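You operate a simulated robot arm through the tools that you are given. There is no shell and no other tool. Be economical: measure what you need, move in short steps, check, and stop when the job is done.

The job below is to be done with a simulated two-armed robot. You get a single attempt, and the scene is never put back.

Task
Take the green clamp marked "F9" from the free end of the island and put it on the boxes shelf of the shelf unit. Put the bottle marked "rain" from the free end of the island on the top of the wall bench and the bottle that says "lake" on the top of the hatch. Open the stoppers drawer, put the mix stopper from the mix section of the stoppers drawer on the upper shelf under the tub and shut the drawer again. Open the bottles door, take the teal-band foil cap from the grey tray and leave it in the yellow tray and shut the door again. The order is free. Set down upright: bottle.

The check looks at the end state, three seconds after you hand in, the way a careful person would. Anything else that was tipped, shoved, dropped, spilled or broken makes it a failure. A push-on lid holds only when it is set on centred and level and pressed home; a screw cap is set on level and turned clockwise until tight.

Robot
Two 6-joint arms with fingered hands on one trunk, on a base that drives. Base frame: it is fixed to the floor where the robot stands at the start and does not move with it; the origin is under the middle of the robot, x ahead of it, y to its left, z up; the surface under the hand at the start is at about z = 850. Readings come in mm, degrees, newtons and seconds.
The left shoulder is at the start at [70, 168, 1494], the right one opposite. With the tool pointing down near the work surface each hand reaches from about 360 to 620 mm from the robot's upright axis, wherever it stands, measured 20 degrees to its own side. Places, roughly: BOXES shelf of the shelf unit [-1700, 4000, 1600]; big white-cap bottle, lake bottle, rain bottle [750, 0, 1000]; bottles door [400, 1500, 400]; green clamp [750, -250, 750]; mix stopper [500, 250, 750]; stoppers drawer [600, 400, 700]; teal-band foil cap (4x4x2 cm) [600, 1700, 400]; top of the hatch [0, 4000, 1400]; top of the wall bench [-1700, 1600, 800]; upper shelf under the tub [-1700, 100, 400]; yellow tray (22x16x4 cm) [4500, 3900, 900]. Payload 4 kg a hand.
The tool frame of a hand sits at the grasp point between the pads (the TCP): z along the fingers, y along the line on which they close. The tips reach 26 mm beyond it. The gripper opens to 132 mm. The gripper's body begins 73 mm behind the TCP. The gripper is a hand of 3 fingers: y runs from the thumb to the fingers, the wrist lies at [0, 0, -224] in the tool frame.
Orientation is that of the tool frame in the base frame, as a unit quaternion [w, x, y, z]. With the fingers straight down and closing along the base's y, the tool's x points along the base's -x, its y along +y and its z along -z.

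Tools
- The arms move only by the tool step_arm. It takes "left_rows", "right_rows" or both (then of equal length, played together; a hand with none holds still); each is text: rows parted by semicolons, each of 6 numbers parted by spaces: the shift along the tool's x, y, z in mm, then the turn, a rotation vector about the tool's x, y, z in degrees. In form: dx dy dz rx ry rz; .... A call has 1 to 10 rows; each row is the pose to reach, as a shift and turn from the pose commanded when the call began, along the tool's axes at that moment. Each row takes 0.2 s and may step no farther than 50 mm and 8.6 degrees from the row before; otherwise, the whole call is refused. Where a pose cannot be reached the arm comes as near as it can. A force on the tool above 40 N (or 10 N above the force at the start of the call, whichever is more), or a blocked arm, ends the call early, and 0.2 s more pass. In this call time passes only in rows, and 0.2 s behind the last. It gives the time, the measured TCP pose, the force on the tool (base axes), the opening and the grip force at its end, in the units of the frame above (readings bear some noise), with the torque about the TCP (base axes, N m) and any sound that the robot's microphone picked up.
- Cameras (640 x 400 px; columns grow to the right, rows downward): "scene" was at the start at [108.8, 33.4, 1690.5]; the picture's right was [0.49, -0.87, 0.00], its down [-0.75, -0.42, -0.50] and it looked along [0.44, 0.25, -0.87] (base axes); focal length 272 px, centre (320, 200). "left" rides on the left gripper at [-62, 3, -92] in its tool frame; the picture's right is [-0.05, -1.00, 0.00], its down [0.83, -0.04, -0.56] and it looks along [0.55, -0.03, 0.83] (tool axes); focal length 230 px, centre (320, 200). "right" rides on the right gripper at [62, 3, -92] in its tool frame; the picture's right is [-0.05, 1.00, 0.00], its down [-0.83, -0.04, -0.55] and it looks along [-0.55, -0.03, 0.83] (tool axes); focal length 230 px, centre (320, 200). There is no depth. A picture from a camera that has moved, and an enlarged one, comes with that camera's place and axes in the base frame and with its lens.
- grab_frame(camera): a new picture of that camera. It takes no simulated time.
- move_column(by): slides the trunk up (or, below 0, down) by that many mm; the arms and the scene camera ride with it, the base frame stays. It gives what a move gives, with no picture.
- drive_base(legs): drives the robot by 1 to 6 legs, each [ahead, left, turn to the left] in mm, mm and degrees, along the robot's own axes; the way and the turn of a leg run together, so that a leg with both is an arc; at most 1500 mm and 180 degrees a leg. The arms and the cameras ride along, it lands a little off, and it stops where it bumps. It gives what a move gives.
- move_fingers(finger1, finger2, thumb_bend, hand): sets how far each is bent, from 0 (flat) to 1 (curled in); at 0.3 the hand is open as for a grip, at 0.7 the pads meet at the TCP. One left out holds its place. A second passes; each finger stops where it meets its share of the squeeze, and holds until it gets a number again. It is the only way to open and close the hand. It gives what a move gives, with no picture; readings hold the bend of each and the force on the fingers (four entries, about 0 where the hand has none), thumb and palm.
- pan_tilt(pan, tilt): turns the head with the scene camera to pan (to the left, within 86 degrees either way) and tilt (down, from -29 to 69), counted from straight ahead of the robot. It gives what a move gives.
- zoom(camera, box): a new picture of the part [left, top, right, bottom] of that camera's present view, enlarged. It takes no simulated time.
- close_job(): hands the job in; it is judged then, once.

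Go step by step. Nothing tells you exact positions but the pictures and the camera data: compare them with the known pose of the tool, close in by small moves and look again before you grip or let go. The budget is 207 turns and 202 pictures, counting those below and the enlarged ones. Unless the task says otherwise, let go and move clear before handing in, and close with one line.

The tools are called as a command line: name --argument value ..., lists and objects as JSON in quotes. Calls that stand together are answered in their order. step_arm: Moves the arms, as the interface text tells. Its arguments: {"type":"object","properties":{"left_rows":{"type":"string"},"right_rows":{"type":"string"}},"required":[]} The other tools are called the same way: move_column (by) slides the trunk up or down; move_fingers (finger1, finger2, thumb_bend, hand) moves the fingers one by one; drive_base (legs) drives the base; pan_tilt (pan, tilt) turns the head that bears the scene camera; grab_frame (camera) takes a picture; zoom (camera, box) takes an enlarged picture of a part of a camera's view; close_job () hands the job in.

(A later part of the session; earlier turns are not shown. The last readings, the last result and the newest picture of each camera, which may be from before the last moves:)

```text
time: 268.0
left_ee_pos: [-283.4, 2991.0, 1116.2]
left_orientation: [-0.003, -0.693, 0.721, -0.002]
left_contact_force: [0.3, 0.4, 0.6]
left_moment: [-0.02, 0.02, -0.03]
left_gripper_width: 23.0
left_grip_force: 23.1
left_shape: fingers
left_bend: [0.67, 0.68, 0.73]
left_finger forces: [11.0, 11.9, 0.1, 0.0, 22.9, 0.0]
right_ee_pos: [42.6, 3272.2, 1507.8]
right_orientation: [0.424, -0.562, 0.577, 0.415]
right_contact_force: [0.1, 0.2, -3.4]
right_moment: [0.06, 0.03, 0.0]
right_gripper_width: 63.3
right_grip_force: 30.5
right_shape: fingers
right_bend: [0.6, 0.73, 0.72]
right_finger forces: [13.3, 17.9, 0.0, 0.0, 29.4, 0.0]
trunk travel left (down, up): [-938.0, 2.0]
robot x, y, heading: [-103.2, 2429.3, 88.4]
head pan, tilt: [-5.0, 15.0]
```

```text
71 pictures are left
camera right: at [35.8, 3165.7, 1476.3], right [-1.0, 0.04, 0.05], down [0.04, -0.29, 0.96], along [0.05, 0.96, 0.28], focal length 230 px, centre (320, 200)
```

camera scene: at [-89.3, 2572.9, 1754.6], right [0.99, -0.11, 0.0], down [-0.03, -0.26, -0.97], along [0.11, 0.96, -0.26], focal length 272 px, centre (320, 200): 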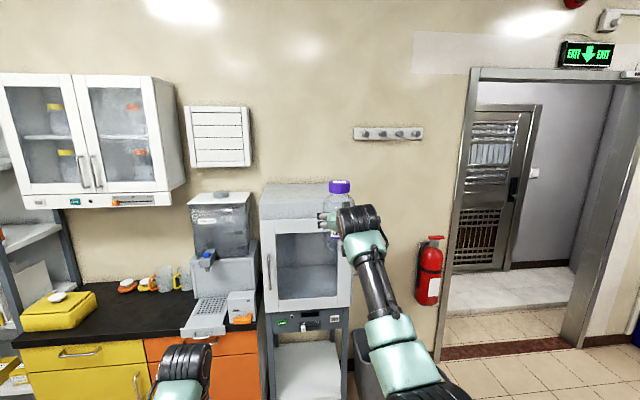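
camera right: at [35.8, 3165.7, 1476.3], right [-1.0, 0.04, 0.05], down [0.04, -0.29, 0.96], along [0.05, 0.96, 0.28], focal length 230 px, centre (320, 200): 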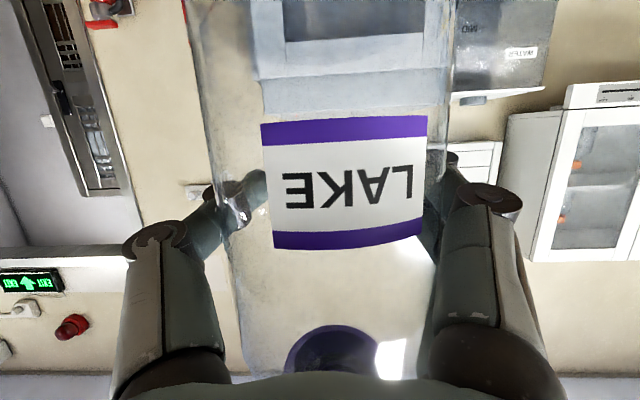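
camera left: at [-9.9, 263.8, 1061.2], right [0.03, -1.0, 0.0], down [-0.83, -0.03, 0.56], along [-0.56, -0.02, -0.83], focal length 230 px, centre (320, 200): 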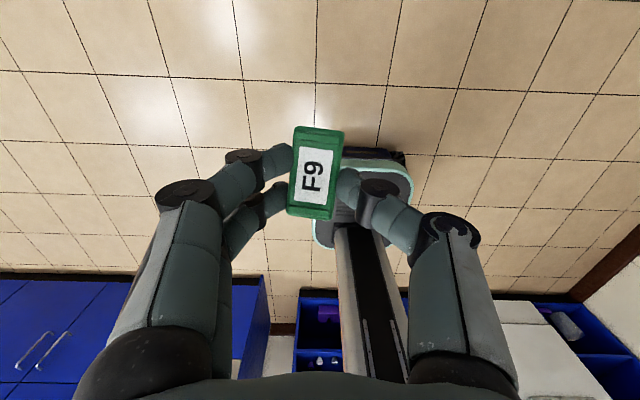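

The hatch is just ahead. I zoom in on its top for position and height.

zoom --camera "scene" --box '[240, 160, 380, 260]'

```text
4.00 times, centred on (310, 210) of scene
camera zoom: at [-89.3, 2572.9, 1754.6], right [0.99, -0.11, 0.0], down [-0.03, -0.26, -0.97], along [0.11, 0.96, -0.26], focal length 1089 px, centre (360, 160)
```

zoom: 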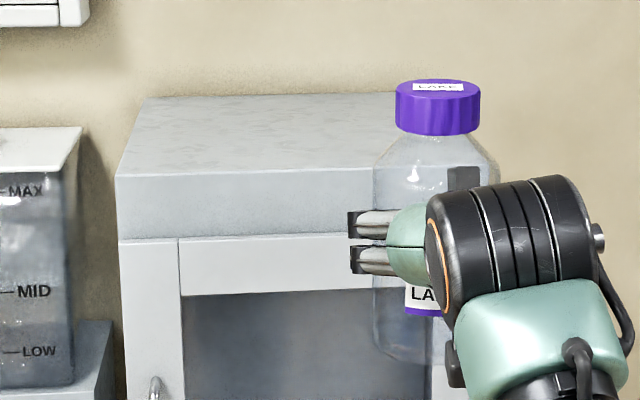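

The hatch top is at z ≈ 1422, spanning x -225…207 and y 3768…4185. I raise the bottle a bit more for clearance and drive over the top.

step_arm --right_rows "-14 0 -4 0 0 0; -29 0 -9 0 0 0"

drive_base --legs '[[450, 62, 1.2]]'

grab_frame --camera "scene"

```text
time: 268.6
left_ee_pos: [-283.2, 2991.2, 1117.1]
left_orientation: [-0.003, -0.692, 0.722, -0.001]
left_contact_force: [0.6, 0.6, 0.0]
left_moment: [0.01, -0.02, -0.02]
left_gripper_width: 23.0
left_grip_force: 22.8
left_shape: fingers
left_bend: [0.67, 0.68, 0.73]
left_finger forces: [11.0, 12.0, 0.1, 0.0, 23.0, 0.0]
right_ee_pos: [43.2, 3270.1, 1538.6]
right_orientation: [0.425, -0.561, 0.577, 0.415]
right_contact_force: [-0.2, -0.5, -3.9]
right_moment: [0.04, 0.01, 0.01]
right_gripper_width: 63.2
right_grip_force: 30.5
right_shape: fingers
right_bend: [0.6, 0.73, 0.72]
right_finger forces: [13.3, 17.8, 0.0, 0.0, 29.3, 0.0]
trunk travel left (down, up): [-938.0, 2.0]
robot x, y, heading: [-105.0, 2431.0, 88.6]
head pan, tilt: [-5.0, 15.0]
```

```text
time: 271.4
left_ee_pos: [-347.6, 3451.3, 1117.8]
left_orientation: [-0.002, -0.699, 0.715, -0.002]
left_contact_force: [0.0, 0.0, 0.5]
left_moment: [0.02, -0.02, -0.03]
left_gripper_width: 23.0
left_grip_force: 22.9
left_shape: fingers
left_bend: [0.67, 0.68, 0.73]
left_finger forces: [11.1, 11.8, 0.0, 0.0, 22.9, 0.1]
right_ee_pos: [-24.3, 3735.3, 1540.8]
right_orientation: [0.423, -0.565, 0.572, 0.419]
right_contact_force: [0.4, 0.3, -3.4]
right_moment: [0.04, -0.05, -0.01]
right_gripper_width: 63.1
right_grip_force: 30.0
right_shape: fingers
right_bend: [0.6, 0.73, 0.72]
right_finger forces: [13.3, 17.8, 0.0, 0.0, 29.2, 0.0]
trunk travel left (down, up): [-938.0, 2.0]
robot x, y, heading: [-154.9, 2893.1, 89.4]
head pan, tilt: [-5.0, 15.0]
```

```text
69 pictures are left
camera scene: at [-145.4, 3034.1, 1754.9], right [1.0, -0.1, 0.0], down [-0.03, -0.26, -0.97], along [0.09, 0.96, -0.26], focal length 272 px, centre (320, 200)
```

scene: 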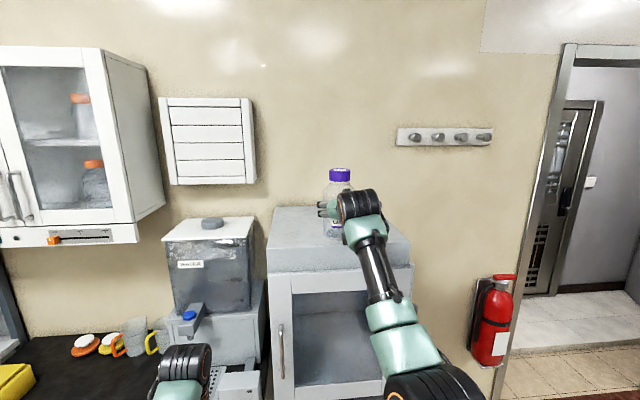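

The clearance is fine. I drive the last 165 mm, then lower onto the hatch top.

drive_base --legs '[[165, -10, 0.4]]'

move_column --by -30

grab_frame --camera "right"

zoom --camera "scene" --box '[240, 140, 460, 320]'

```text
time: 272.8
left_ee_pos: [-340.6, 3615.8, 1118.4]
left_orientation: [-0.002, -0.701, 0.713, -0.001]
left_contact_force: [-0.7, -0.4, 0.3]
left_moment: [0.0, 0.0, 0.02]
left_gripper_width: 22.9
left_grip_force: 22.9
left_shape: fingers
left_bend: [0.67, 0.68, 0.73]
left_finger forces: [11.0, 11.9, 0.1, 0.0, 22.8, 0.0]
right_ee_pos: [-20.0, 3900.6, 1541.8]
right_orientation: [0.422, -0.567, 0.569, 0.421]
right_contact_force: [-0.7, -0.3, -4.4]
right_moment: [0.04, -0.01, 0.01]
right_gripper_width: 63.4
right_grip_force: 30.3
right_shape: fingers
right_bend: [0.6, 0.73, 0.72]
right_finger forces: [13.3, 17.7, 0.0, 0.0, 29.3, 0.0]
trunk travel left (down, up): [-938.0, 2.0]
robot x, y, heading: [-149.9, 3062.3, 89.9]
head pan, tilt: [-5.0, 15.0]
```

```text
time: 273.6
left_ee_pos: [-340.1, 3618.8, 1086.2]
left_orientation: [-0.003, -0.701, 0.713, -0.002]
left_contact_force: [0.0, 0.2, 0.6]
left_moment: [-0.03, -0.03, 0.02]
left_gripper_width: 22.8
left_grip_force: 22.6
left_shape: fingers
left_bend: [0.67, 0.68, 0.73]
left_finger forces: [11.0, 11.9, 0.1, 0.1, 22.9, 0.0]
right_ee_pos: [-18.9, 3905.7, 1509.4]
right_orientation: [0.421, -0.567, 0.571, 0.419]
right_contact_force: [0.0, 0.5, -2.4]
right_moment: [0.04, 0.02, 0.0]
right_gripper_width: 63.2
right_grip_force: 30.3
right_shape: fingers
right_bend: [0.6, 0.73, 0.72]
right_finger forces: [13.4, 17.8, 0.0, 0.0, 29.2, 0.0]
trunk travel left (down, up): [-908.0, 32.0]
robot x, y, heading: [-142.5, 3056.2, 89.9]
head pan, tilt: [-5.0, 15.0]
```

```text
68 pictures are left
camera right: at [-24.1, 3799.7, 1477.4], right [-1.0, 0.02, 0.05], down [0.04, -0.29, 0.96], along [0.03, 0.96, 0.28], focal length 230 px, centre (320, 200)
```

right: 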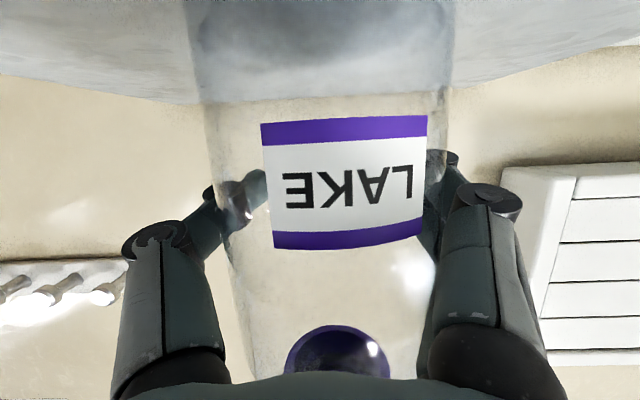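

```text
2.22 times, centred on (350, 230) of scene
camera zoom: at [-135.7, 3204.9, 1724.6], right [1.0, -0.09, 0.0], down [-0.02, -0.26, -0.97], along [0.09, 0.96, -0.26], focal length 605 px, centre (253, 133)
```

zoom: 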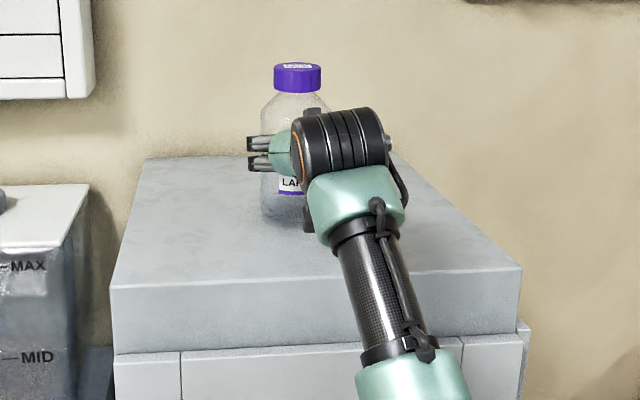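

Everything is level. I lower the trunk in small steps to contact.

move_column --by -13

move_column --by -4

```text
time: 274.2
left_ee_pos: [-339.0, 3618.8, 1074.6]
left_orientation: [-0.003, -0.701, 0.713, -0.002]
left_contact_force: [0.0, 0.5, -0.2]
left_moment: [0.01, 0.0, -0.01]
left_gripper_width: 22.5
left_grip_force: 22.5
left_shape: fingers
left_bend: [0.67, 0.68, 0.73]
left_finger forces: [11.0, 11.9, 0.0, 0.1, 22.9, 0.1]
right_ee_pos: [-18.6, 3904.7, 1498.9]
right_orientation: [0.422, -0.566, 0.568, 0.422]
right_contact_force: [0.6, 2.8, 7.3]
right_moment: [-0.25, 0.27, -0.04]
right_gripper_width: 63.2
right_grip_force: 30.8
right_shape: fingers
right_bend: [0.6, 0.73, 0.72]
right_finger forces: [12.8, 18.4, 0.0, 0.0, 30.0, 0.1]
trunk travel left (down, up): [-895.0, 45.0]
robot x, y, heading: [-146.9, 3060.8, 89.8]
head pan, tilt: [-5.0, 15.0]
```

```text
time: 274.7
left_ee_pos: [-340.6, 3617.8, 1071.1]
left_orientation: [-0.002, -0.701, 0.713, -0.001]
left_contact_force: [-0.4, -0.4, -0.4]
left_moment: [0.02, 0.01, -0.02]
left_gripper_width: 22.9
left_grip_force: 23.0
left_shape: fingers
left_bend: [0.67, 0.68, 0.73]
left_finger forces: [11.0, 11.9, 0.0, 0.0, 23.0, 0.0]
right_ee_pos: [-19.5, 3903.2, 1499.7]
right_orientation: [0.424, -0.564, 0.568, 0.423]
right_contact_force: [2.1, 7.4, 21.7]
right_moment: [-0.27, 0.58, -0.17]
right_gripper_width: 63.0
right_grip_force: 31.2
right_shape: fingers
right_bend: [0.6, 0.73, 0.72]
right_finger forces: [13.1, 19.1, 0.0, 0.0, 30.4, 0.0]
trunk travel left (down, up): [-891.0, 49.0]
robot x, y, heading: [-151.7, 3060.3, 89.8]
head pan, tilt: [-5.0, 15.0]
```

Contact is made (about 22 N). I ease up 5 mm and release in two stages.

move_column --by 5

move_fingers --hand "right" --finger1 0.45 --finger2 0.45 --thumb_bend 0.45

move_fingers --hand "right" --finger1 0.32 --finger2 0.32 --thumb_bend 0.32

grab_frame --camera "right"

drive_base --legs '[[-350, 0, 0]]'

grab_frame --camera "scene"

```text
time: 275.3
left_ee_pos: [-338.9, 3617.1, 1076.4]
left_orientation: [-0.003, -0.701, 0.713, -0.001]
left_contact_force: [-0.1, -0.5, -0.1]
left_moment: [0.0, 0.02, -0.02]
left_gripper_width: 22.6
left_grip_force: 23.0
left_shape: fingers
left_bend: [0.67, 0.68, 0.73]
left_finger forces: [11.0, 12.0, 0.0, 0.0, 22.9, 0.0]
right_ee_pos: [-19.6, 3903.1, 1499.3]
right_orientation: [0.42, -0.568, 0.57, 0.42]
right_contact_force: [0.6, 3.9, 14.6]
right_moment: [-0.19, 0.43, -0.05]
right_gripper_width: 62.8
right_grip_force: 30.7
right_shape: fingers
right_bend: [0.6, 0.73, 0.72]
right_finger forces: [13.3, 17.8, 0.1, 0.0, 30.1, 0.0]
trunk travel left (down, up): [-896.0, 44.0]
robot x, y, heading: [-145.1, 3061.3, 89.9]
head pan, tilt: [-5.0, 15.0]
```

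```text
time: 276.3
left_ee_pos: [-340.6, 3617.8, 1075.5]
left_orientation: [-0.002, -0.701, 0.713, -0.002]
left_contact_force: [0.0, 0.2, -0.1]
left_moment: [0.02, 0.0, -0.02]
left_gripper_width: 22.8
left_grip_force: 22.8
left_shape: fingers
left_bend: [0.67, 0.68, 0.73]
left_finger forces: [11.1, 11.9, 0.0, 0.1, 22.9, 0.1]
right_ee_pos: [-19.3, 3904.7, 1497.6]
right_orientation: [0.42, -0.568, 0.57, 0.42]
right_contact_force: [-0.7, 0.3, 0.3]
right_moment: [0.02, -0.01, 0.0]
right_gripper_width: 84.5
right_grip_force: 0.0
right_shape: fingers
right_bend: [0.45, 0.45, 0.45]
right_finger forces: [0.0, 0.0, 0.0, 0.0, 0.0, 0.0]
trunk travel left (down, up): [-896.0, 44.0]
robot x, y, heading: [-142.0, 3060.1, 90.1]
head pan, tilt: [-5.0, 15.0]
```

```text
time: 277.3
left_ee_pos: [-339.3, 3617.7, 1073.5]
left_orientation: [-0.002, -0.701, 0.713, -0.002]
left_contact_force: [0.0, -1.0, -0.5]
left_moment: [-0.05, 0.03, -0.01]
left_gripper_width: 22.9
left_grip_force: 23.1
left_shape: fingers
left_bend: [0.67, 0.68, 0.73]
left_finger forces: [11.0, 11.9, 0.0, 0.0, 22.9, 0.1]
right_ee_pos: [-20.1, 3904.6, 1497.6]
right_orientation: [0.421, -0.567, 0.57, 0.42]
right_contact_force: [0.2, -0.9, 0.0]
right_moment: [0.0, 0.03, -0.04]
right_gripper_width: 127.5
right_grip_force: 0.0
right_shape: fingers
right_bend: [0.32, 0.32, 0.32]
right_finger forces: [0.1, 0.1, 0.0, 0.0, 0.0, 0.0]
trunk travel left (down, up): [-896.0, 44.0]
robot x, y, heading: [-144.4, 3058.9, 89.8]
head pan, tilt: [-5.0, 15.0]
```

```text
66 pictures are left
camera right: at [-24.2, 3798.9, 1465.9], right [-1.0, 0.02, 0.05], down [0.04, -0.29, 0.96], along [0.03, 0.96, 0.29], focal length 230 px, centre (320, 200)
```

right: 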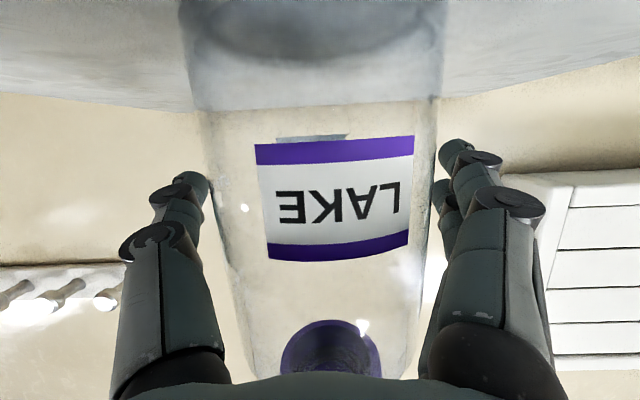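

```text
time: 279.6
left_ee_pos: [-339.5, 3254.1, 1073.0]
left_orientation: [-0.004, -0.701, 0.714, -0.003]
left_contact_force: [0.0, 0.8, -0.4]
left_moment: [0.01, 0.01, 0.01]
left_gripper_width: 22.8
left_grip_force: 22.8
left_shape: fingers
left_bend: [0.67, 0.68, 0.73]
left_finger forces: [11.1, 11.9, 0.1, 0.0, 22.9, 0.1]
right_ee_pos: [-19.4, 3541.2, 1495.6]
right_orientation: [0.42, -0.568, 0.571, 0.419]
right_contact_force: [-0.7, 0.4, -1.0]
right_moment: [-0.01, 0.05, 0.02]
right_gripper_width: 127.6
right_grip_force: 0.0
right_shape: fingers
right_bend: [0.32, 0.32, 0.32]
right_finger forces: [0.0, 0.0, 0.1, 0.0, 0.0, 0.1]
trunk travel left (down, up): [-896.0, 44.0]
robot x, y, heading: [-144.9, 2692.0, 89.7]
head pan, tilt: [-5.0, 15.0]
```

```text
65 pictures are left
camera scene: at [-136.7, 2840.5, 1712.3], right [1.0, -0.09, 0.0], down [-0.02, -0.26, -0.97], along [0.09, 0.96, -0.26], focal length 272 px, centre (320, 200)
```

scene: 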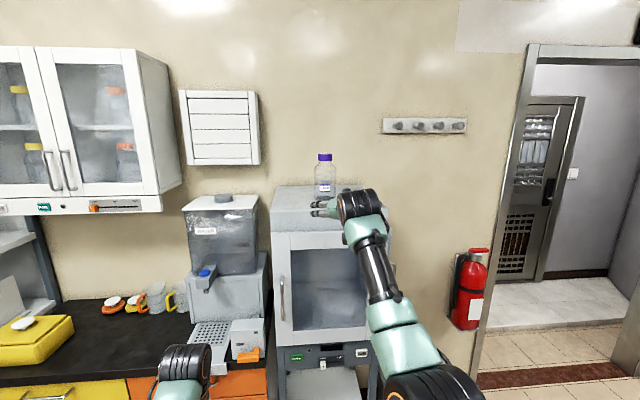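

The lake bottle stands on the hatch. Now the clamp: I lift the left hand in an arc up to above the BOXES shelf level, tilting it to 45°.

move_column --by 44

drive_base --legs '[[-200, 0, 0]]'

step_arm --left_rows "-20 0 -31 0 -2.75 0; -40 0 -62 0 -5.5 0; -61 0 -93 0 -8.25 0; -81 0 -124 0 -11 0; -101 0 -156 0 -13.75 0; -121 0 -187 0 -16.5 0; -142 0 -218 0 -19.25 0; -162 0 -249 0 -22 0"

step_arm --left_rows "-16 0 -33 0 -2.9 0; -33 0 -66 0 -5.8 0; -50 0 -99 0 -8.6 0; -66 0 -132 0 -11.5 0; -83 0 -165 0 -14.4 0; -99 0 -198 0 -17.3 0; -116 0 -231 0 -20.1 0; -132 0 -263 0 -23 0"

```text
time: 280.5
left_ee_pos: [-340.7, 3250.9, 1119.4]
left_orientation: [-0.002, -0.701, 0.713, -0.002]
left_contact_force: [-0.6, 0.9, 1.0]
left_moment: [0.0, 0.01, -0.04]
left_gripper_width: 22.5
left_grip_force: 23.1
left_shape: fingers
left_bend: [0.67, 0.68, 0.73]
left_finger forces: [11.0, 11.9, 0.0, 0.2, 23.1, 0.0]
right_ee_pos: [-19.5, 3538.4, 1541.5]
right_orientation: [0.421, -0.567, 0.571, 0.419]
right_contact_force: [0.3, -0.3, 0.2]
right_moment: [0.01, 0.0, 0.04]
right_gripper_width: 127.3
right_grip_force: 0.0
right_shape: fingers
right_bend: [0.32, 0.32, 0.32]
right_finger forces: [0.0, 0.1, 0.1, 0.0, 0.1, 0.0]
trunk travel left (down, up): [-940.0, 0.0]
robot x, y, heading: [-145.8, 2692.9, 89.9]
head pan, tilt: [-5.0, 15.0]
```

```text
time: 282.1
left_ee_pos: [-342.0, 3060.5, 1116.3]
left_orientation: [-0.004, -0.701, 0.713, -0.003]
left_contact_force: [0.7, -0.2, 0.2]
left_moment: [-0.03, 0.02, -0.02]
left_gripper_width: 22.8
left_grip_force: 22.7
left_shape: fingers
left_bend: [0.67, 0.68, 0.73]
left_finger forces: [11.0, 11.9, 0.0, 0.0, 22.9, 0.0]
right_ee_pos: [-19.8, 3347.7, 1536.8]
right_orientation: [0.419, -0.569, 0.571, 0.419]
right_contact_force: [-0.5, -0.1, -0.3]
right_moment: [0.0, -0.01, 0.0]
right_gripper_width: 127.7
right_grip_force: 0.1
right_shape: fingers
right_bend: [0.32, 0.32, 0.32]
right_finger forces: [0.0, 0.0, 0.0, 0.1, 0.0, 0.0]
trunk travel left (down, up): [-940.0, 0.0]
robot x, y, heading: [-145.2, 2495.6, 89.9]
head pan, tilt: [-5.0, 15.0]
```

```text
time: 283.9
left_ee_pos: [-337.6, 3220.9, 1367.3]
left_orientation: [0.133, -0.689, 0.7, 0.133]
left_contact_force: [0.3, 0.3, -0.5]
left_moment: [0.01, 0.03, 0.02]
left_gripper_width: 22.5
left_grip_force: 22.8
left_shape: fingers
left_bend: [0.67, 0.68, 0.73]
left_finger forces: [11.1, 11.9, 0.0, 0.0, 22.8, 0.0]
left hand out of reach, approached as far as the arm can: row 1, 2
right_ee_pos: [-20.7, 3343.6, 1540.1]
right_orientation: [0.421, -0.567, 0.571, 0.42]
right_contact_force: [-0.6, -0.4, 0.0]
right_moment: [-0.03, -0.03, -0.02]
right_gripper_width: 127.6
right_grip_force: 0.1
right_shape: fingers
right_bend: [0.32, 0.32, 0.32]
right_finger forces: [0.1, 0.0, 0.0, 0.0, 0.0, 0.0]
trunk travel left (down, up): [-940.0, 0.0]
robot x, y, heading: [-150.3, 2497.8, 89.5]
head pan, tilt: [-5.0, 15.0]
```

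```text
time: 285.7
left_ee_pos: [-337.5, 3246.2, 1661.8]
left_orientation: [0.271, -0.648, 0.66, 0.267]
left_contact_force: [0.2, 0.8, 0.3]
left_moment: [0.04, 0.04, -0.02]
left_gripper_width: 22.9
left_grip_force: 23.0
left_shape: fingers
left_bend: [0.67, 0.68, 0.73]
left_finger forces: [11.0, 12.0, 0.0, 0.0, 22.8, 0.1]
right_ee_pos: [-21.1, 3342.0, 1542.0]
right_orientation: [0.421, -0.567, 0.57, 0.42]
right_contact_force: [-0.1, -0.6, -0.7]
right_moment: [0.0, 0.02, -0.04]
right_gripper_width: 127.4
right_grip_force: 0.1
right_shape: fingers
right_bend: [0.32, 0.32, 0.32]
right_finger forces: [0.0, 0.0, 0.0, 0.0, 0.1, 0.0]
trunk travel left (down, up): [-940.0, 0.0]
robot x, y, heading: [-146.3, 2497.9, 89.7]
head pan, tilt: [-5.0, 15.0]
```

The left hand is at shelf height at 45°. I lower the empty right hand to clear the wall cabinet, then drive over to the shelf unit and look.

step_arm --right_rows "41 0 2 0 0 0; 82 0 4 0 0 0; 123 0 6 0 0 0; 164 0 8 0 0 0; 205 0 11 0 0 0; 246 0 14 0 0 0; 287 0 18 0 0 0; 328 0 22 0 0 0; 369 0 26 0 0 0; 408 0 32 0 0 0"

drive_base --legs '[[0, 1100, 0], [350, 0, 0]]'

pan_tilt --pan 15 --tilt 5

grab_frame --camera "scene"

grab_frame --camera "left"

```text
time: 287.9
left_ee_pos: [-337.8, 3245.4, 1661.2]
left_orientation: [0.271, -0.647, 0.66, 0.267]
left_contact_force: [0.6, -1.2, -1.1]
left_moment: [0.0, 0.01, -0.03]
left_gripper_width: 22.8
left_grip_force: 23.1
left_shape: fingers
left_bend: [0.67, 0.68, 0.73]
left_finger forces: [10.9, 11.9, 0.0, 0.0, 22.9, 0.0]
right_ee_pos: [-20.2, 3258.8, 1143.5]
right_orientation: [0.423, -0.566, 0.569, 0.42]
right_contact_force: [0.5, 0.5, 0.3]
right_moment: [-0.03, -0.02, 0.02]
right_gripper_width: 127.6
right_grip_force: 0.0
right_shape: fingers
right_bend: [0.32, 0.32, 0.32]
right_finger forces: [0.0, 0.0, 0.0, 0.0, 0.0, 0.0]
trunk travel left (down, up): [-940.0, 0.0]
robot x, y, heading: [-143.2, 2499.9, 90.0]
head pan, tilt: [-5.0, 15.0]
```

```text
time: 292.9
left_ee_pos: [-1358.6, 3271.4, 1661.4]
left_orientation: [-0.27, 0.655, -0.653, -0.268]
left_contact_force: [-0.3, 0.1, -0.7]
left_moment: [-0.03, -0.03, -0.02]
left_gripper_width: 22.5
left_grip_force: 23.1
left_shape: fingers
left_bend: [0.67, 0.68, 0.73]
left_finger forces: [11.2, 11.8, 0.0, 0.0, 23.0, 0.0]
right_ee_pos: [-1035.1, 3290.3, 1140.2]
right_orientation: [-0.421, 0.573, -0.565, -0.419]
right_contact_force: [-0.5, 0.1, 0.0]
right_moment: [0.01, -0.01, -0.03]
right_gripper_width: 128.1
right_grip_force: 0.1
right_shape: fingers
right_bend: [0.32, 0.32, 0.32]
right_finger forces: [0.1, 0.0, 0.1, 0.0, 0.0, 0.0]
trunk travel left (down, up): [-940.0, 0.0]
robot x, y, heading: [-1142.5, 2526.4, 91.0]
head pan, tilt: [-5.0, 15.0]
stopped in leg 1: the robot was blocked; the commanded pose is now the measured one
```

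```text
time: 293.7
left_ee_pos: [-1353.4, 3273.4, 1660.0]
left_orientation: [-0.269, 0.655, -0.653, -0.27]
left_contact_force: [0.3, 0.2, -0.7]
left_moment: [-0.01, -0.04, 0.02]
left_gripper_width: 22.8
left_grip_force: 23.1
left_shape: fingers
left_bend: [0.67, 0.68, 0.73]
left_finger forces: [11.2, 12.0, 0.0, 0.0, 23.1, 0.0]
right_ee_pos: [-1031.4, 3289.9, 1139.5]
right_orientation: [-0.419, 0.574, -0.564, -0.421]
right_contact_force: [-0.8, 0.0, -0.1]
right_moment: [-0.02, -0.02, -0.01]
right_gripper_width: 127.8
right_grip_force: 0.0
right_shape: fingers
right_bend: [0.32, 0.32, 0.32]
right_finger forces: [0.0, 0.1, 0.1, 0.1, 0.0, 0.0]
trunk travel left (down, up): [-940.0, 0.0]
robot x, y, heading: [-1146.3, 2529.8, 91.1]
head pan, tilt: [15.0, 5.0]
```

```text
64 pictures are left
camera scene: at [-1170.9, 2667.9, 1772.7], right [0.96, 0.27, 0.0], down [0.02, -0.09, -1.0], along [-0.27, 0.96, -0.09], focal length 272 px, centre (320, 200)
```

scene: 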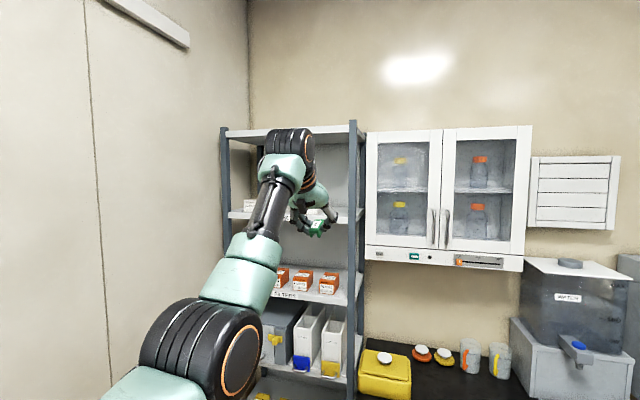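

```text
63 pictures are left
camera left: at [-1356.3, 3251.5, 1770.0], right [1.0, 0.04, 0.04], down [0.05, -0.98, -0.19], along [0.03, 0.19, -0.98], focal length 230 px, centre (320, 200)
```

left: 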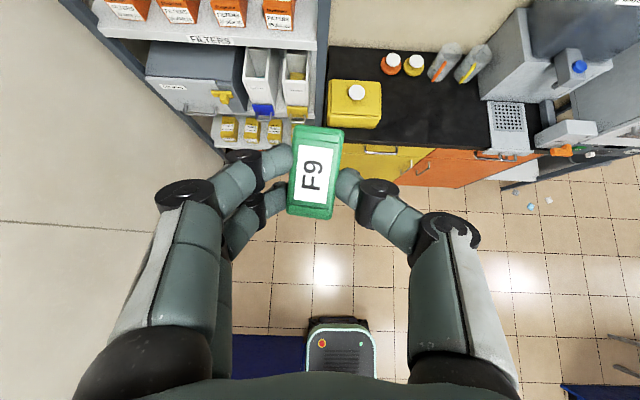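

The base met the end of the wall bench, so I move forward past it first, then sideways toward the shelf's right-hand free slot.

drive_base --legs '[[270, 0, -1], [0, 90, 0]]'

grab_frame --camera "scene"

zoom --camera "scene" --box '[180, 120, 380, 300]'

```text
time: 296.0
left_ee_pos: [-1347.0, 3549.4, 1660.4]
left_orientation: [0.269, -0.652, 0.657, 0.268]
left_contact_force: [-0.4, 1.2, 0.2]
left_moment: [-0.02, -0.01, 0.0]
left_gripper_width: 23.0
left_grip_force: 23.4
left_shape: fingers
left_bend: [0.67, 0.68, 0.73]
left_finger forces: [11.2, 11.9, 0.0, 0.1, 23.1, 0.1]
right_ee_pos: [-1024.8, 3564.4, 1137.7]
right_orientation: [-0.421, 0.57, -0.567, -0.419]
right_contact_force: [-0.4, 0.7, 0.1]
right_moment: [0.0, 0.03, -0.03]
right_gripper_width: 127.7
right_grip_force: 0.0
right_shape: fingers
right_bend: [0.32, 0.32, 0.32]
right_finger forces: [0.0, 0.1, 0.0, 0.0, 0.1, 0.0]
trunk travel left (down, up): [-940.0, 0.0]
robot x, y, heading: [-1149.3, 2804.1, 90.2]
head pan, tilt: [15.0, 5.0]
stopped in leg 2: the robot was blocked; the commanded pose is now the measured one
```

```text
62 pictures are left
camera scene: at [-1170.8, 2942.4, 1772.8], right [0.96, 0.26, 0.0], down [0.02, -0.08, -1.0], along [-0.26, 0.96, -0.09], focal length 272 px, centre (320, 200)
```

scene: 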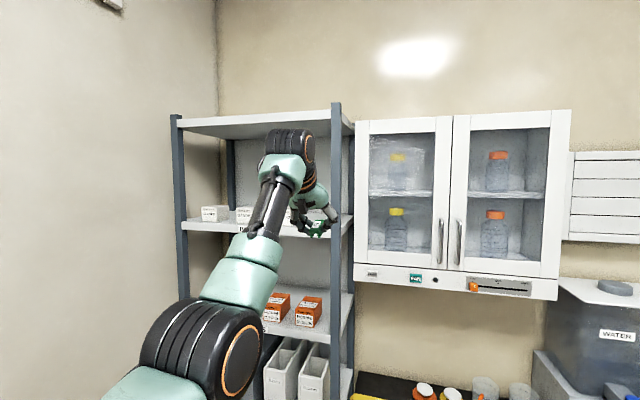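

```text
2.22 times, centred on (280, 210) of scene
camera zoom: at [-1170.8, 2942.4, 1772.8], right [0.96, 0.26, 0.0], down [0.02, -0.08, -1.0], along [-0.26, 0.96, -0.09], focal length 605 px, centre (409, 178)
```

zoom: 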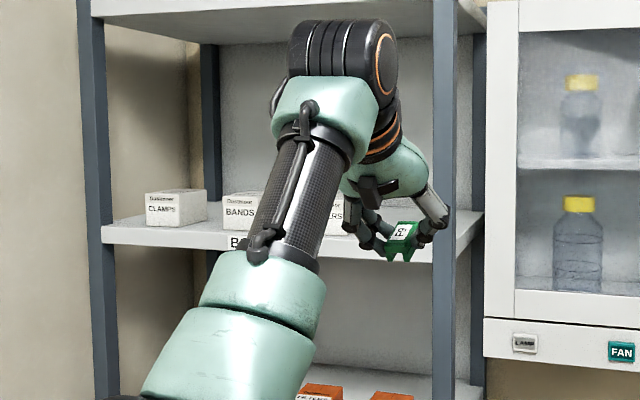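

Still blocked sideways. I go 110 mm further ahead and try to strafe again, watching the shelf post.

drive_base --legs '[[100, 0, 0], [0, 70, 0]]'

pan_tilt --pan 86 --tilt 60

grab_frame --camera "scene"

```text
time: 297.7
left_ee_pos: [-1398.3, 3641.4, 1666.3]
left_orientation: [0.267, -0.649, 0.658, 0.272]
left_contact_force: [1.9, -1.6, -0.3]
left_moment: [0.03, 0.09, 0.05]
left_gripper_width: 22.9
left_grip_force: 22.7
left_shape: fingers
left_bend: [0.67, 0.68, 0.73]
left_finger forces: [11.2, 11.8, 0.1, 0.1, 23.0, 0.0]
right_ee_pos: [-1084.0, 3656.1, 1141.5]
right_orientation: [0.42, -0.568, 0.569, 0.422]
right_contact_force: [-0.2, -0.4, -0.3]
right_moment: [0.02, -0.01, 0.09]
right_gripper_width: 127.9
right_grip_force: 0.0
right_shape: fingers
right_bend: [0.32, 0.32, 0.32]
right_finger forces: [0.0, 0.0, 0.1, 0.0, 0.1, 0.0]
trunk travel left (down, up): [-940.0, 0.0]
robot x, y, heading: [-1215.4, 2898.4, 90.6]
head pan, tilt: [15.0, 5.0]
```

```text
time: 299.2
left_ee_pos: [-1412.8, 3645.9, 1662.0]
left_orientation: [0.269, -0.65, 0.658, 0.268]
left_contact_force: [0.2, 0.1, -0.6]
left_moment: [0.01, -0.01, -0.01]
left_gripper_width: 23.1
left_grip_force: 23.1
left_shape: fingers
left_bend: [0.67, 0.68, 0.73]
left_finger forces: [11.2, 11.9, 0.0, 0.0, 23.0, 0.1]
right_ee_pos: [-1092.7, 3658.9, 1139.0]
right_orientation: [-0.422, 0.57, -0.568, -0.419]
right_contact_force: [0.3, 0.6, 0.4]
right_moment: [0.0, 0.01, 0.0]
right_gripper_width: 128.0
right_grip_force: 0.0
right_shape: fingers
right_bend: [0.32, 0.32, 0.32]
right_finger forces: [0.0, 0.0, 0.0, 0.0, 0.0, 0.0]
trunk travel left (down, up): [-940.0, 0.0]
robot x, y, heading: [-1216.4, 2900.0, 90.2]
head pan, tilt: [85.9, 60.0]
```

```text
60 pictures are left
camera scene: at [-1281.8, 2954.4, 1690.5], right [0.07, 1.0, 0.0], down [0.86, -0.06, -0.5], along [-0.5, 0.03, -0.87], focal length 272 px, centre (320, 200)
```

scene: 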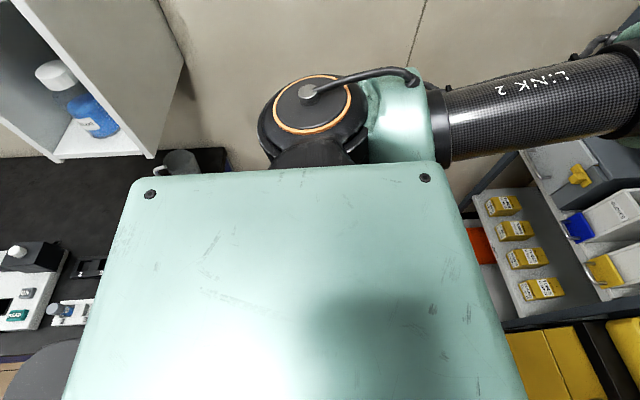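

Free now. The left hand is at x -1413, in line with the free slot. I look ahead with both cameras.

pan_tilt --pan 8 --tilt 5

grab_frame --camera "left"

zoom --camera "scene" --box '[160, 120, 360, 280]'

```text
time: 300.7
left_ee_pos: [-1414.5, 3645.8, 1661.6]
left_orientation: [0.27, -0.651, 0.656, 0.269]
left_contact_force: [0.5, 0.7, -0.1]
left_moment: [-0.01, -0.02, 0.02]
left_gripper_width: 22.9
left_grip_force: 23.2
left_shape: fingers
left_bend: [0.67, 0.68, 0.73]
left_finger forces: [11.2, 11.9, 0.0, 0.1, 23.0, 0.0]
right_ee_pos: [-1094.2, 3660.6, 1140.2]
right_orientation: [-0.422, 0.57, -0.567, -0.418]
right_contact_force: [0.5, 0.7, -0.3]
right_moment: [-0.01, 0.04, 0.02]
right_gripper_width: 128.2
right_grip_force: 0.1
right_shape: fingers
right_bend: [0.32, 0.32, 0.32]
right_finger forces: [0.0, 0.0, 0.0, 0.0, 0.0, 0.0]
trunk travel left (down, up): [-940.0, 0.0]
robot x, y, heading: [-1217.9, 2899.6, 90.3]
head pan, tilt: [8.0, 5.0]
```

```text
59 pictures are left
camera left: at [-1417.9, 3625.0, 1770.5], right [1.0, 0.03, 0.04], down [0.03, -0.98, -0.19], along [0.03, 0.19, -0.98], focal length 230 px, centre (320, 200)
```

left: 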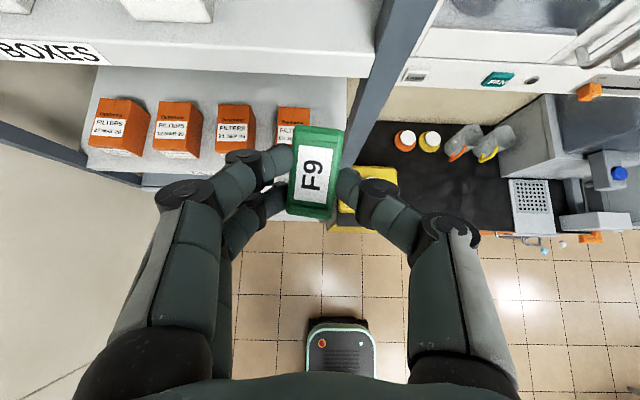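

```text
2.50 times, centred on (260, 200) of scene
camera zoom: at [-1230.1, 3041.8, 1772.8], right [0.99, 0.14, 0.0], down [0.01, -0.09, -1.0], along [-0.14, 0.99, -0.09], focal length 681 px, centre (470, 200)
```

zoom: 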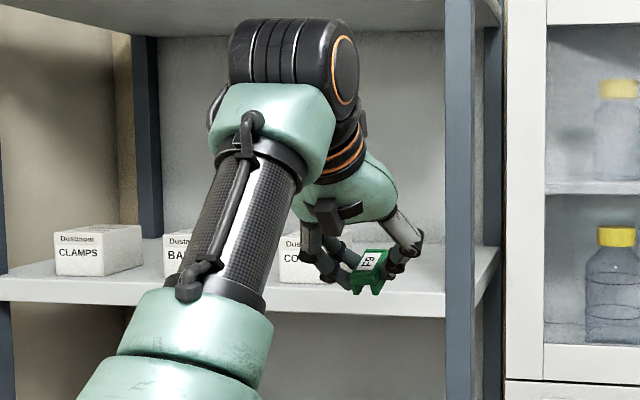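

The free slot spans x -1514…-1366 behind the front edge at y ≈ 3800. I drive in so the clamp hovers at about [-1436, 3850].

drive_base --legs '[[184, 22, -0.3]]'

grab_frame --camera "left"

zoom --camera "scene" --box '[160, 120, 360, 280]'

```text
time: 302.2
left_ee_pos: [-1432.6, 3823.2, 1664.4]
left_orientation: [0.272, -0.648, 0.658, 0.269]
left_contact_force: [-0.3, 0.0, 0.2]
left_moment: [0.02, -0.01, 0.03]
left_gripper_width: 22.9
left_grip_force: 22.9
left_shape: fingers
left_bend: [0.67, 0.68, 0.73]
left_finger forces: [11.2, 11.9, 0.0, 0.0, 23.0, 0.0]
right_ee_pos: [-1113.8, 3838.6, 1142.8]
right_orientation: [0.423, -0.568, 0.568, 0.419]
right_contact_force: [0.6, -0.4, 0.7]
right_moment: [-0.02, 0.02, -0.01]
right_gripper_width: 127.7
right_grip_force: 0.0
right_shape: fingers
right_bend: [0.32, 0.32, 0.32]
right_finger forces: [0.0, 0.0, 0.0, 0.0, 0.0, 0.1]
trunk travel left (down, up): [-940.0, 0.0]
robot x, y, heading: [-1234.8, 3082.4, 89.8]
head pan, tilt: [8.0, 5.0]
```

```text
57 pictures are left
camera left: at [-1436.5, 3801.8, 1773.8], right [1.0, 0.02, 0.04], down [0.03, -0.98, -0.19], along [0.03, 0.2, -0.98], focal length 230 px, centre (320, 200)
```

left: 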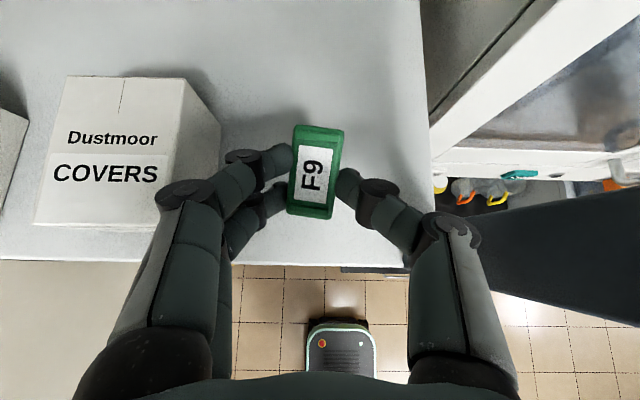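

```text
2.50 times, centred on (260, 200) of scene
camera zoom: at [-1251.3, 3217.9, 1773.5], right [0.99, 0.14, 0.0], down [0.01, -0.08, -1.0], along [-0.14, 0.99, -0.08], focal length 681 px, centre (470, 200)
```

zoom: 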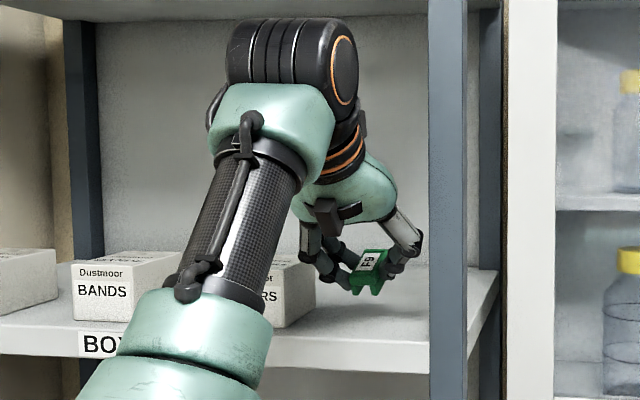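

The clamp is over the shelf clear of the COVERS box. I lower with the trunk to contact.

move_column --by -28

move_column --by -6

grab_frame --camera "left"

```text
time: 302.9
left_ee_pos: [-1433.5, 3829.7, 1635.0]
left_orientation: [0.272, -0.649, 0.658, 0.268]
left_contact_force: [0.6, 1.3, 3.5]
left_moment: [0.02, 0.02, -0.01]
left_gripper_width: 22.6
left_grip_force: 23.1
left_shape: fingers
left_bend: [0.67, 0.68, 0.73]
left_finger forces: [11.1, 12.1, 0.0, 0.0, 23.5, 0.1]
right_ee_pos: [-1113.6, 3842.2, 1112.0]
right_orientation: [0.422, -0.569, 0.569, 0.417]
right_contact_force: [0.1, 0.4, 0.8]
right_moment: [-0.01, 0.01, 0.04]
right_gripper_width: 127.6
right_grip_force: 0.2
right_shape: fingers
right_bend: [0.32, 0.32, 0.32]
right_finger forces: [0.0, 0.1, 0.0, 0.1, 0.1, 0.0]
trunk travel left (down, up): [-912.0, 28.0]
robot x, y, heading: [-1237.7, 3081.8, 90.2]
head pan, tilt: [8.0, 5.0]
```

```text
time: 303.5
left_ee_pos: [-1431.5, 3827.2, 1632.8]
left_orientation: [0.274, -0.647, 0.657, 0.272]
left_contact_force: [0.4, 8.4, 20.9]
left_moment: [0.3, 0.31, -0.14]
left_gripper_width: 22.5
left_grip_force: 24.6
left_shape: fingers
left_bend: [0.68, 0.7, 0.73]
left_finger forces: [11.0, 14.3, 0.0, 0.0, 25.1, 0.0]
right_ee_pos: [-1112.8, 3842.1, 1107.0]
right_orientation: [-0.422, 0.569, -0.568, -0.418]
right_contact_force: [0.7, -0.5, -0.3]
right_moment: [-0.03, -0.01, -0.02]
right_gripper_width: 128.1
right_grip_force: 0.2
right_shape: fingers
right_bend: [0.32, 0.32, 0.32]
right_finger forces: [0.0, 0.0, 0.1, 0.0, 0.0, 0.0]
trunk travel left (down, up): [-906.0, 34.0]
robot x, y, heading: [-1242.0, 3082.8, 89.7]
head pan, tilt: [8.0, 5.0]
```

```text
55 pictures are left
camera left: at [-1435.6, 3805.7, 1741.5], right [1.0, 0.02, 0.03], down [0.03, -0.98, -0.2], along [0.03, 0.2, -0.98], focal length 230 px, centre (320, 200)
```

left: 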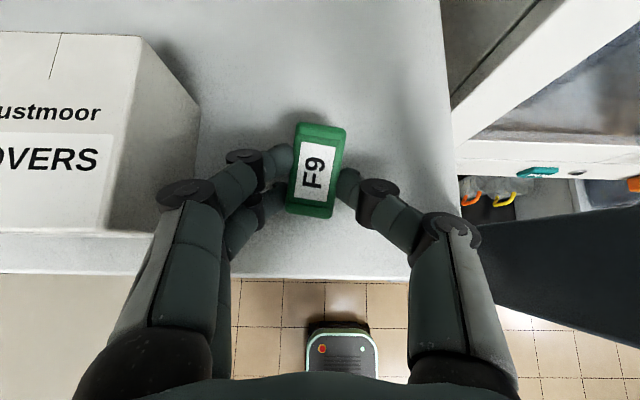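

Contact with the shelf. I ease up and open the fingers just enough.

move_column --by 5

move_fingers --hand "left" --finger1 0.57 --finger2 0.57 --thumb_bend 0.6

move_column --by 29

grab_frame --camera "left"

```text
time: 304.0
left_ee_pos: [-1431.7, 3828.5, 1633.9]
left_orientation: [0.271, -0.648, 0.659, 0.267]
left_contact_force: [0.7, 5.1, 13.2]
left_moment: [0.16, 0.24, -0.12]
left_gripper_width: 22.2
left_grip_force: 25.0
left_shape: fingers
left_bend: [0.68, 0.7, 0.73]
left_finger forces: [11.3, 13.4, 0.0, 0.1, 24.7, 0.0]
right_ee_pos: [-1112.6, 3841.0, 1111.0]
right_orientation: [-0.422, 0.569, -0.568, -0.418]
right_contact_force: [0.1, -1.0, 0.1]
right_moment: [0.02, -0.02, -0.02]
right_gripper_width: 127.7
right_grip_force: 0.1
right_shape: fingers
right_bend: [0.32, 0.32, 0.32]
right_finger forces: [0.0, 0.1, 0.0, 0.0, 0.0, 0.0]
trunk travel left (down, up): [-911.0, 29.0]
robot x, y, heading: [-1237.7, 3081.1, 90.2]
head pan, tilt: [8.0, 5.0]
```

```text
time: 305.0
left_ee_pos: [-1431.7, 3827.5, 1633.3]
left_orientation: [0.271, -0.649, 0.659, 0.268]
left_contact_force: [1.9, 1.3, 9.2]
left_moment: [0.11, 0.16, -0.01]
left_gripper_width: 40.6
left_grip_force: 4.9
left_shape: fingers
left_bend: [0.56, 0.61, 0.6]
left_finger forces: [0.1, 8.9, 0.0, 0.1, 0.0, 0.0]
right_ee_pos: [-1113.0, 3839.8, 1111.1]
right_orientation: [0.423, -0.568, 0.569, 0.418]
right_contact_force: [-0.1, 0.0, -0.7]
right_moment: [0.01, -0.01, 0.01]
right_gripper_width: 127.8
right_grip_force: 0.0
right_shape: fingers
right_bend: [0.32, 0.32, 0.32]
right_finger forces: [0.1, 0.1, 0.0, 0.1, 0.0, 0.1]
trunk travel left (down, up): [-911.0, 29.0]
robot x, y, heading: [-1236.2, 3081.8, 90.2]
head pan, tilt: [8.0, 5.0]
```

```text
time: 305.8
left_ee_pos: [-1433.1, 3827.4, 1661.6]
left_orientation: [0.271, -0.649, 0.659, 0.268]
left_contact_force: [-0.3, -0.4, -1.8]
left_moment: [0.03, 0.01, -0.02]
left_gripper_width: 40.5
left_grip_force: 0.0
left_shape: fingers
left_bend: [0.56, 0.56, 0.6]
left_finger forces: [0.0, 0.1, 0.0, 0.1, 0.0, 0.0]
right_ee_pos: [-1112.1, 3840.3, 1140.1]
right_orientation: [-0.422, 0.569, -0.569, -0.418]
right_contact_force: [0.1, 0.2, -0.7]
right_moment: [-0.03, -0.06, -0.03]
right_gripper_width: 127.8
right_grip_force: 0.2
right_shape: fingers
right_bend: [0.32, 0.32, 0.32]
right_finger forces: [0.0, 0.1, 0.0, 0.1, 0.0, 0.0]
trunk travel left (down, up): [-940.0, 0.0]
robot x, y, heading: [-1241.4, 3083.4, 89.6]
head pan, tilt: [8.0, 5.0]
```

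```text
54 pictures are left
camera left: at [-1436.5, 3806.5, 1771.3], right [1.0, 0.02, 0.03], down [0.03, -0.98, -0.19], along [0.03, 0.19, -0.98], focal length 230 px, centre (320, 200)
```

left: 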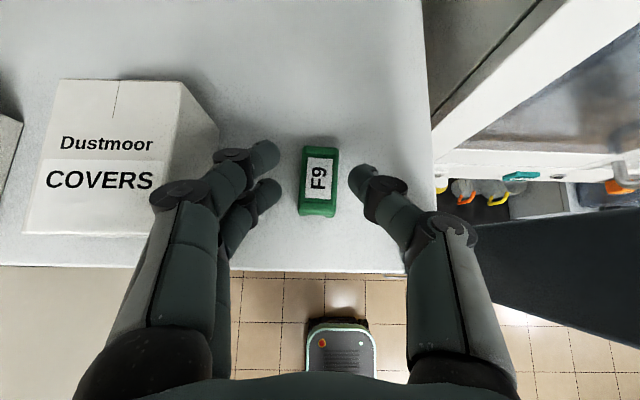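

The clamp lies on the BOXES shelf. I withdraw and drive to the island's bottles door, facing it.

drive_base --legs '[[-380, 0, 0], [0, -720, 0], [0, 0, -90], [0, -1050, 0]]'

pan_tilt --pan 0 --tilt 55

grab_frame --camera "scene"

```text
time: 307.6
left_ee_pos: [-1421.3, 3599.8, 1660.8]
left_orientation: [0.273, -0.645, 0.663, 0.264]
left_contact_force: [0.0, -0.6, 1.7]
left_moment: [0.0, -0.07, -0.05]
left_gripper_width: 41.1
left_grip_force: 0.1
left_shape: fingers
left_bend: [0.56, 0.56, 0.6]
left_finger forces: [0.0, 0.0, 0.0, 0.0, 0.0, 0.0]
right_ee_pos: [-1097.3, 3606.4, 1141.5]
right_orientation: [0.427, -0.565, 0.573, 0.413]
right_contact_force: [-1.2, -1.0, 0.0]
right_moment: [0.01, 0.02, -0.02]
right_gripper_width: 128.1
right_grip_force: 0.0
right_shape: fingers
right_bend: [0.32, 0.32, 0.32]
right_finger forces: [0.0, 0.0, 0.1, 0.0, 0.0, 0.0]
trunk travel left (down, up): [-940.0, 0.0]
robot x, y, heading: [-1232.0, 2850.9, 89.0]
head pan, tilt: [8.0, 5.0]
stopped in leg 1: the robot was blocked; the commanded pose is now the measured one
```

```text
time: 308.8
left_ee_pos: [-1414.7, 3603.3, 1659.0]
left_orientation: [0.271, -0.645, 0.664, 0.264]
left_contact_force: [-1.1, -0.4, -0.3]
left_moment: [-0.04, 0.0, 0.04]
left_gripper_width: 40.9
left_grip_force: 0.0
left_shape: fingers
left_bend: [0.56, 0.56, 0.6]
left_finger forces: [0.0, 0.1, 0.1, 0.0, 0.0, 0.1]
right_ee_pos: [-1092.9, 3609.9, 1136.9]
right_orientation: [0.425, -0.565, 0.574, 0.413]
right_contact_force: [0.4, 1.0, -0.3]
right_moment: [0.02, 0.03, -0.01]
right_gripper_width: 128.2
right_grip_force: 0.1
right_shape: fingers
right_bend: [0.32, 0.32, 0.32]
right_finger forces: [0.0, 0.0, 0.0, 0.0, 0.0, 0.1]
trunk travel left (down, up): [-940.0, 0.0]
robot x, y, heading: [-1235.0, 2850.8, 89.0]
head pan, tilt: [0.0, 55.0]
```

```text
53 pictures are left
camera scene: at [-1230.9, 2975.5, 1696.2], right [1.0, -0.02, 0.0], down [-0.02, -0.82, -0.57], along [0.01, 0.57, -0.82], focal length 272 px, centre (320, 200)
```

scene: 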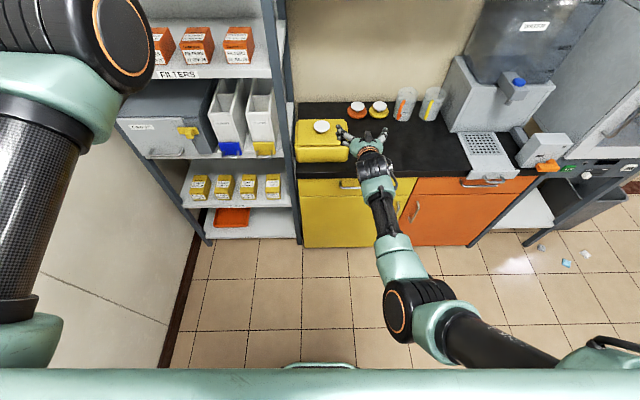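

The base backed against the bench's end again; I strafe right first, then continue.

drive_base --legs '[[20, -350, 1], [-150, -400, 0], [0, 0, -90], [0, -1020, 0]]'

pan_tilt --pan 0 --tilt 50

grab_frame --camera "scene"

```text
time: 322.0
left_ee_pos: [241.3, 1878.2, 1661.3]
left_orientation: [0.38, 0.018, 0.925, -0.008]
left_contact_force: [-1.0, -0.9, 0.8]
left_moment: [-0.01, 0.02, 0.0]
left_gripper_width: 40.8
left_grip_force: 0.0
left_shape: fingers
left_bend: [0.56, 0.56, 0.6]
left_finger forces: [0.1, 0.0, 0.0, 0.0, 0.0, 0.1]
right_ee_pos: [244.8, 1555.8, 1139.8]
right_orientation: [0.594, 0.009, 0.804, -0.011]
right_contact_force: [-0.5, -0.4, 0.7]
right_moment: [-0.01, 0.02, 0.01]
right_gripper_width: 127.9
right_grip_force: 0.1
right_shape: fingers
right_bend: [0.32, 0.32, 0.32]
right_finger forces: [0.0, 0.1, 0.1, 0.0, 0.1, 0.0]
trunk travel left (down, up): [-940.0, 0.0]
robot x, y, heading: [-512.6, 1699.4, -1.4]
head pan, tilt: [0.0, 55.0]
```

```text
time: 322.6
left_ee_pos: [240.8, 1876.4, 1661.0]
left_orientation: [0.38, 0.017, 0.925, -0.007]
left_contact_force: [-0.2, 0.0, 0.2]
left_moment: [-0.02, -0.03, -0.03]
left_gripper_width: 41.0
left_grip_force: 0.0
left_shape: fingers
left_bend: [0.56, 0.56, 0.6]
left_finger forces: [0.1, 0.0, 0.0, 0.1, 0.0, 0.0]
right_ee_pos: [244.3, 1556.0, 1139.7]
right_orientation: [0.594, 0.01, 0.804, -0.011]
right_contact_force: [0.1, 0.4, 0.5]
right_moment: [-0.01, -0.01, 0.02]
right_gripper_width: 128.0
right_grip_force: 0.1
right_shape: fingers
right_bend: [0.32, 0.32, 0.32]
right_finger forces: [0.0, 0.1, 0.1, 0.1, 0.0, 0.1]
trunk travel left (down, up): [-940.0, 0.0]
robot x, y, heading: [-507.1, 1699.5, -1.3]
head pan, tilt: [0.0, 50.0]
```

```text
52 pictures are left
camera scene: at [-383.8, 1698.4, 1702.9], right [-0.03, -1.0, 0.0], down [-0.77, 0.02, -0.64], along [0.64, -0.02, -0.77], focal length 272 px, centre (320, 200)
```

scene: 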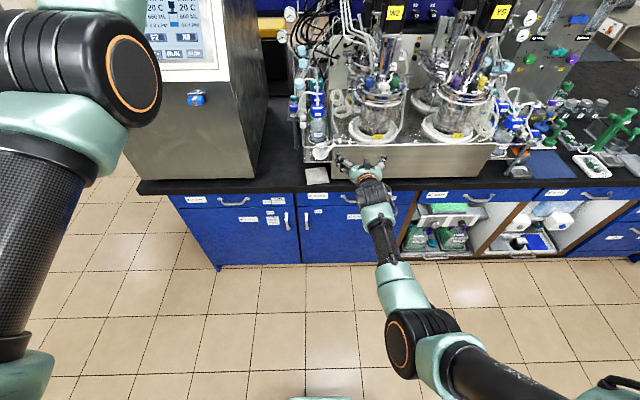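

zoom --camera "scene" --box '[170, 175, 430, 275]'

```text
2.46 times, centred on (300, 225) of scene
camera zoom: at [-383.8, 1698.4, 1702.9], right [-0.03, -1.0, 0.0], down [-0.77, 0.02, -0.64], along [0.64, -0.02, -0.77], focal length 670 px, centre (369, 138)
```

zoom: 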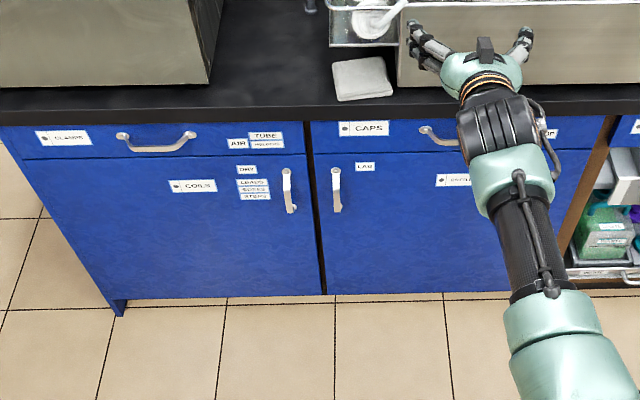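

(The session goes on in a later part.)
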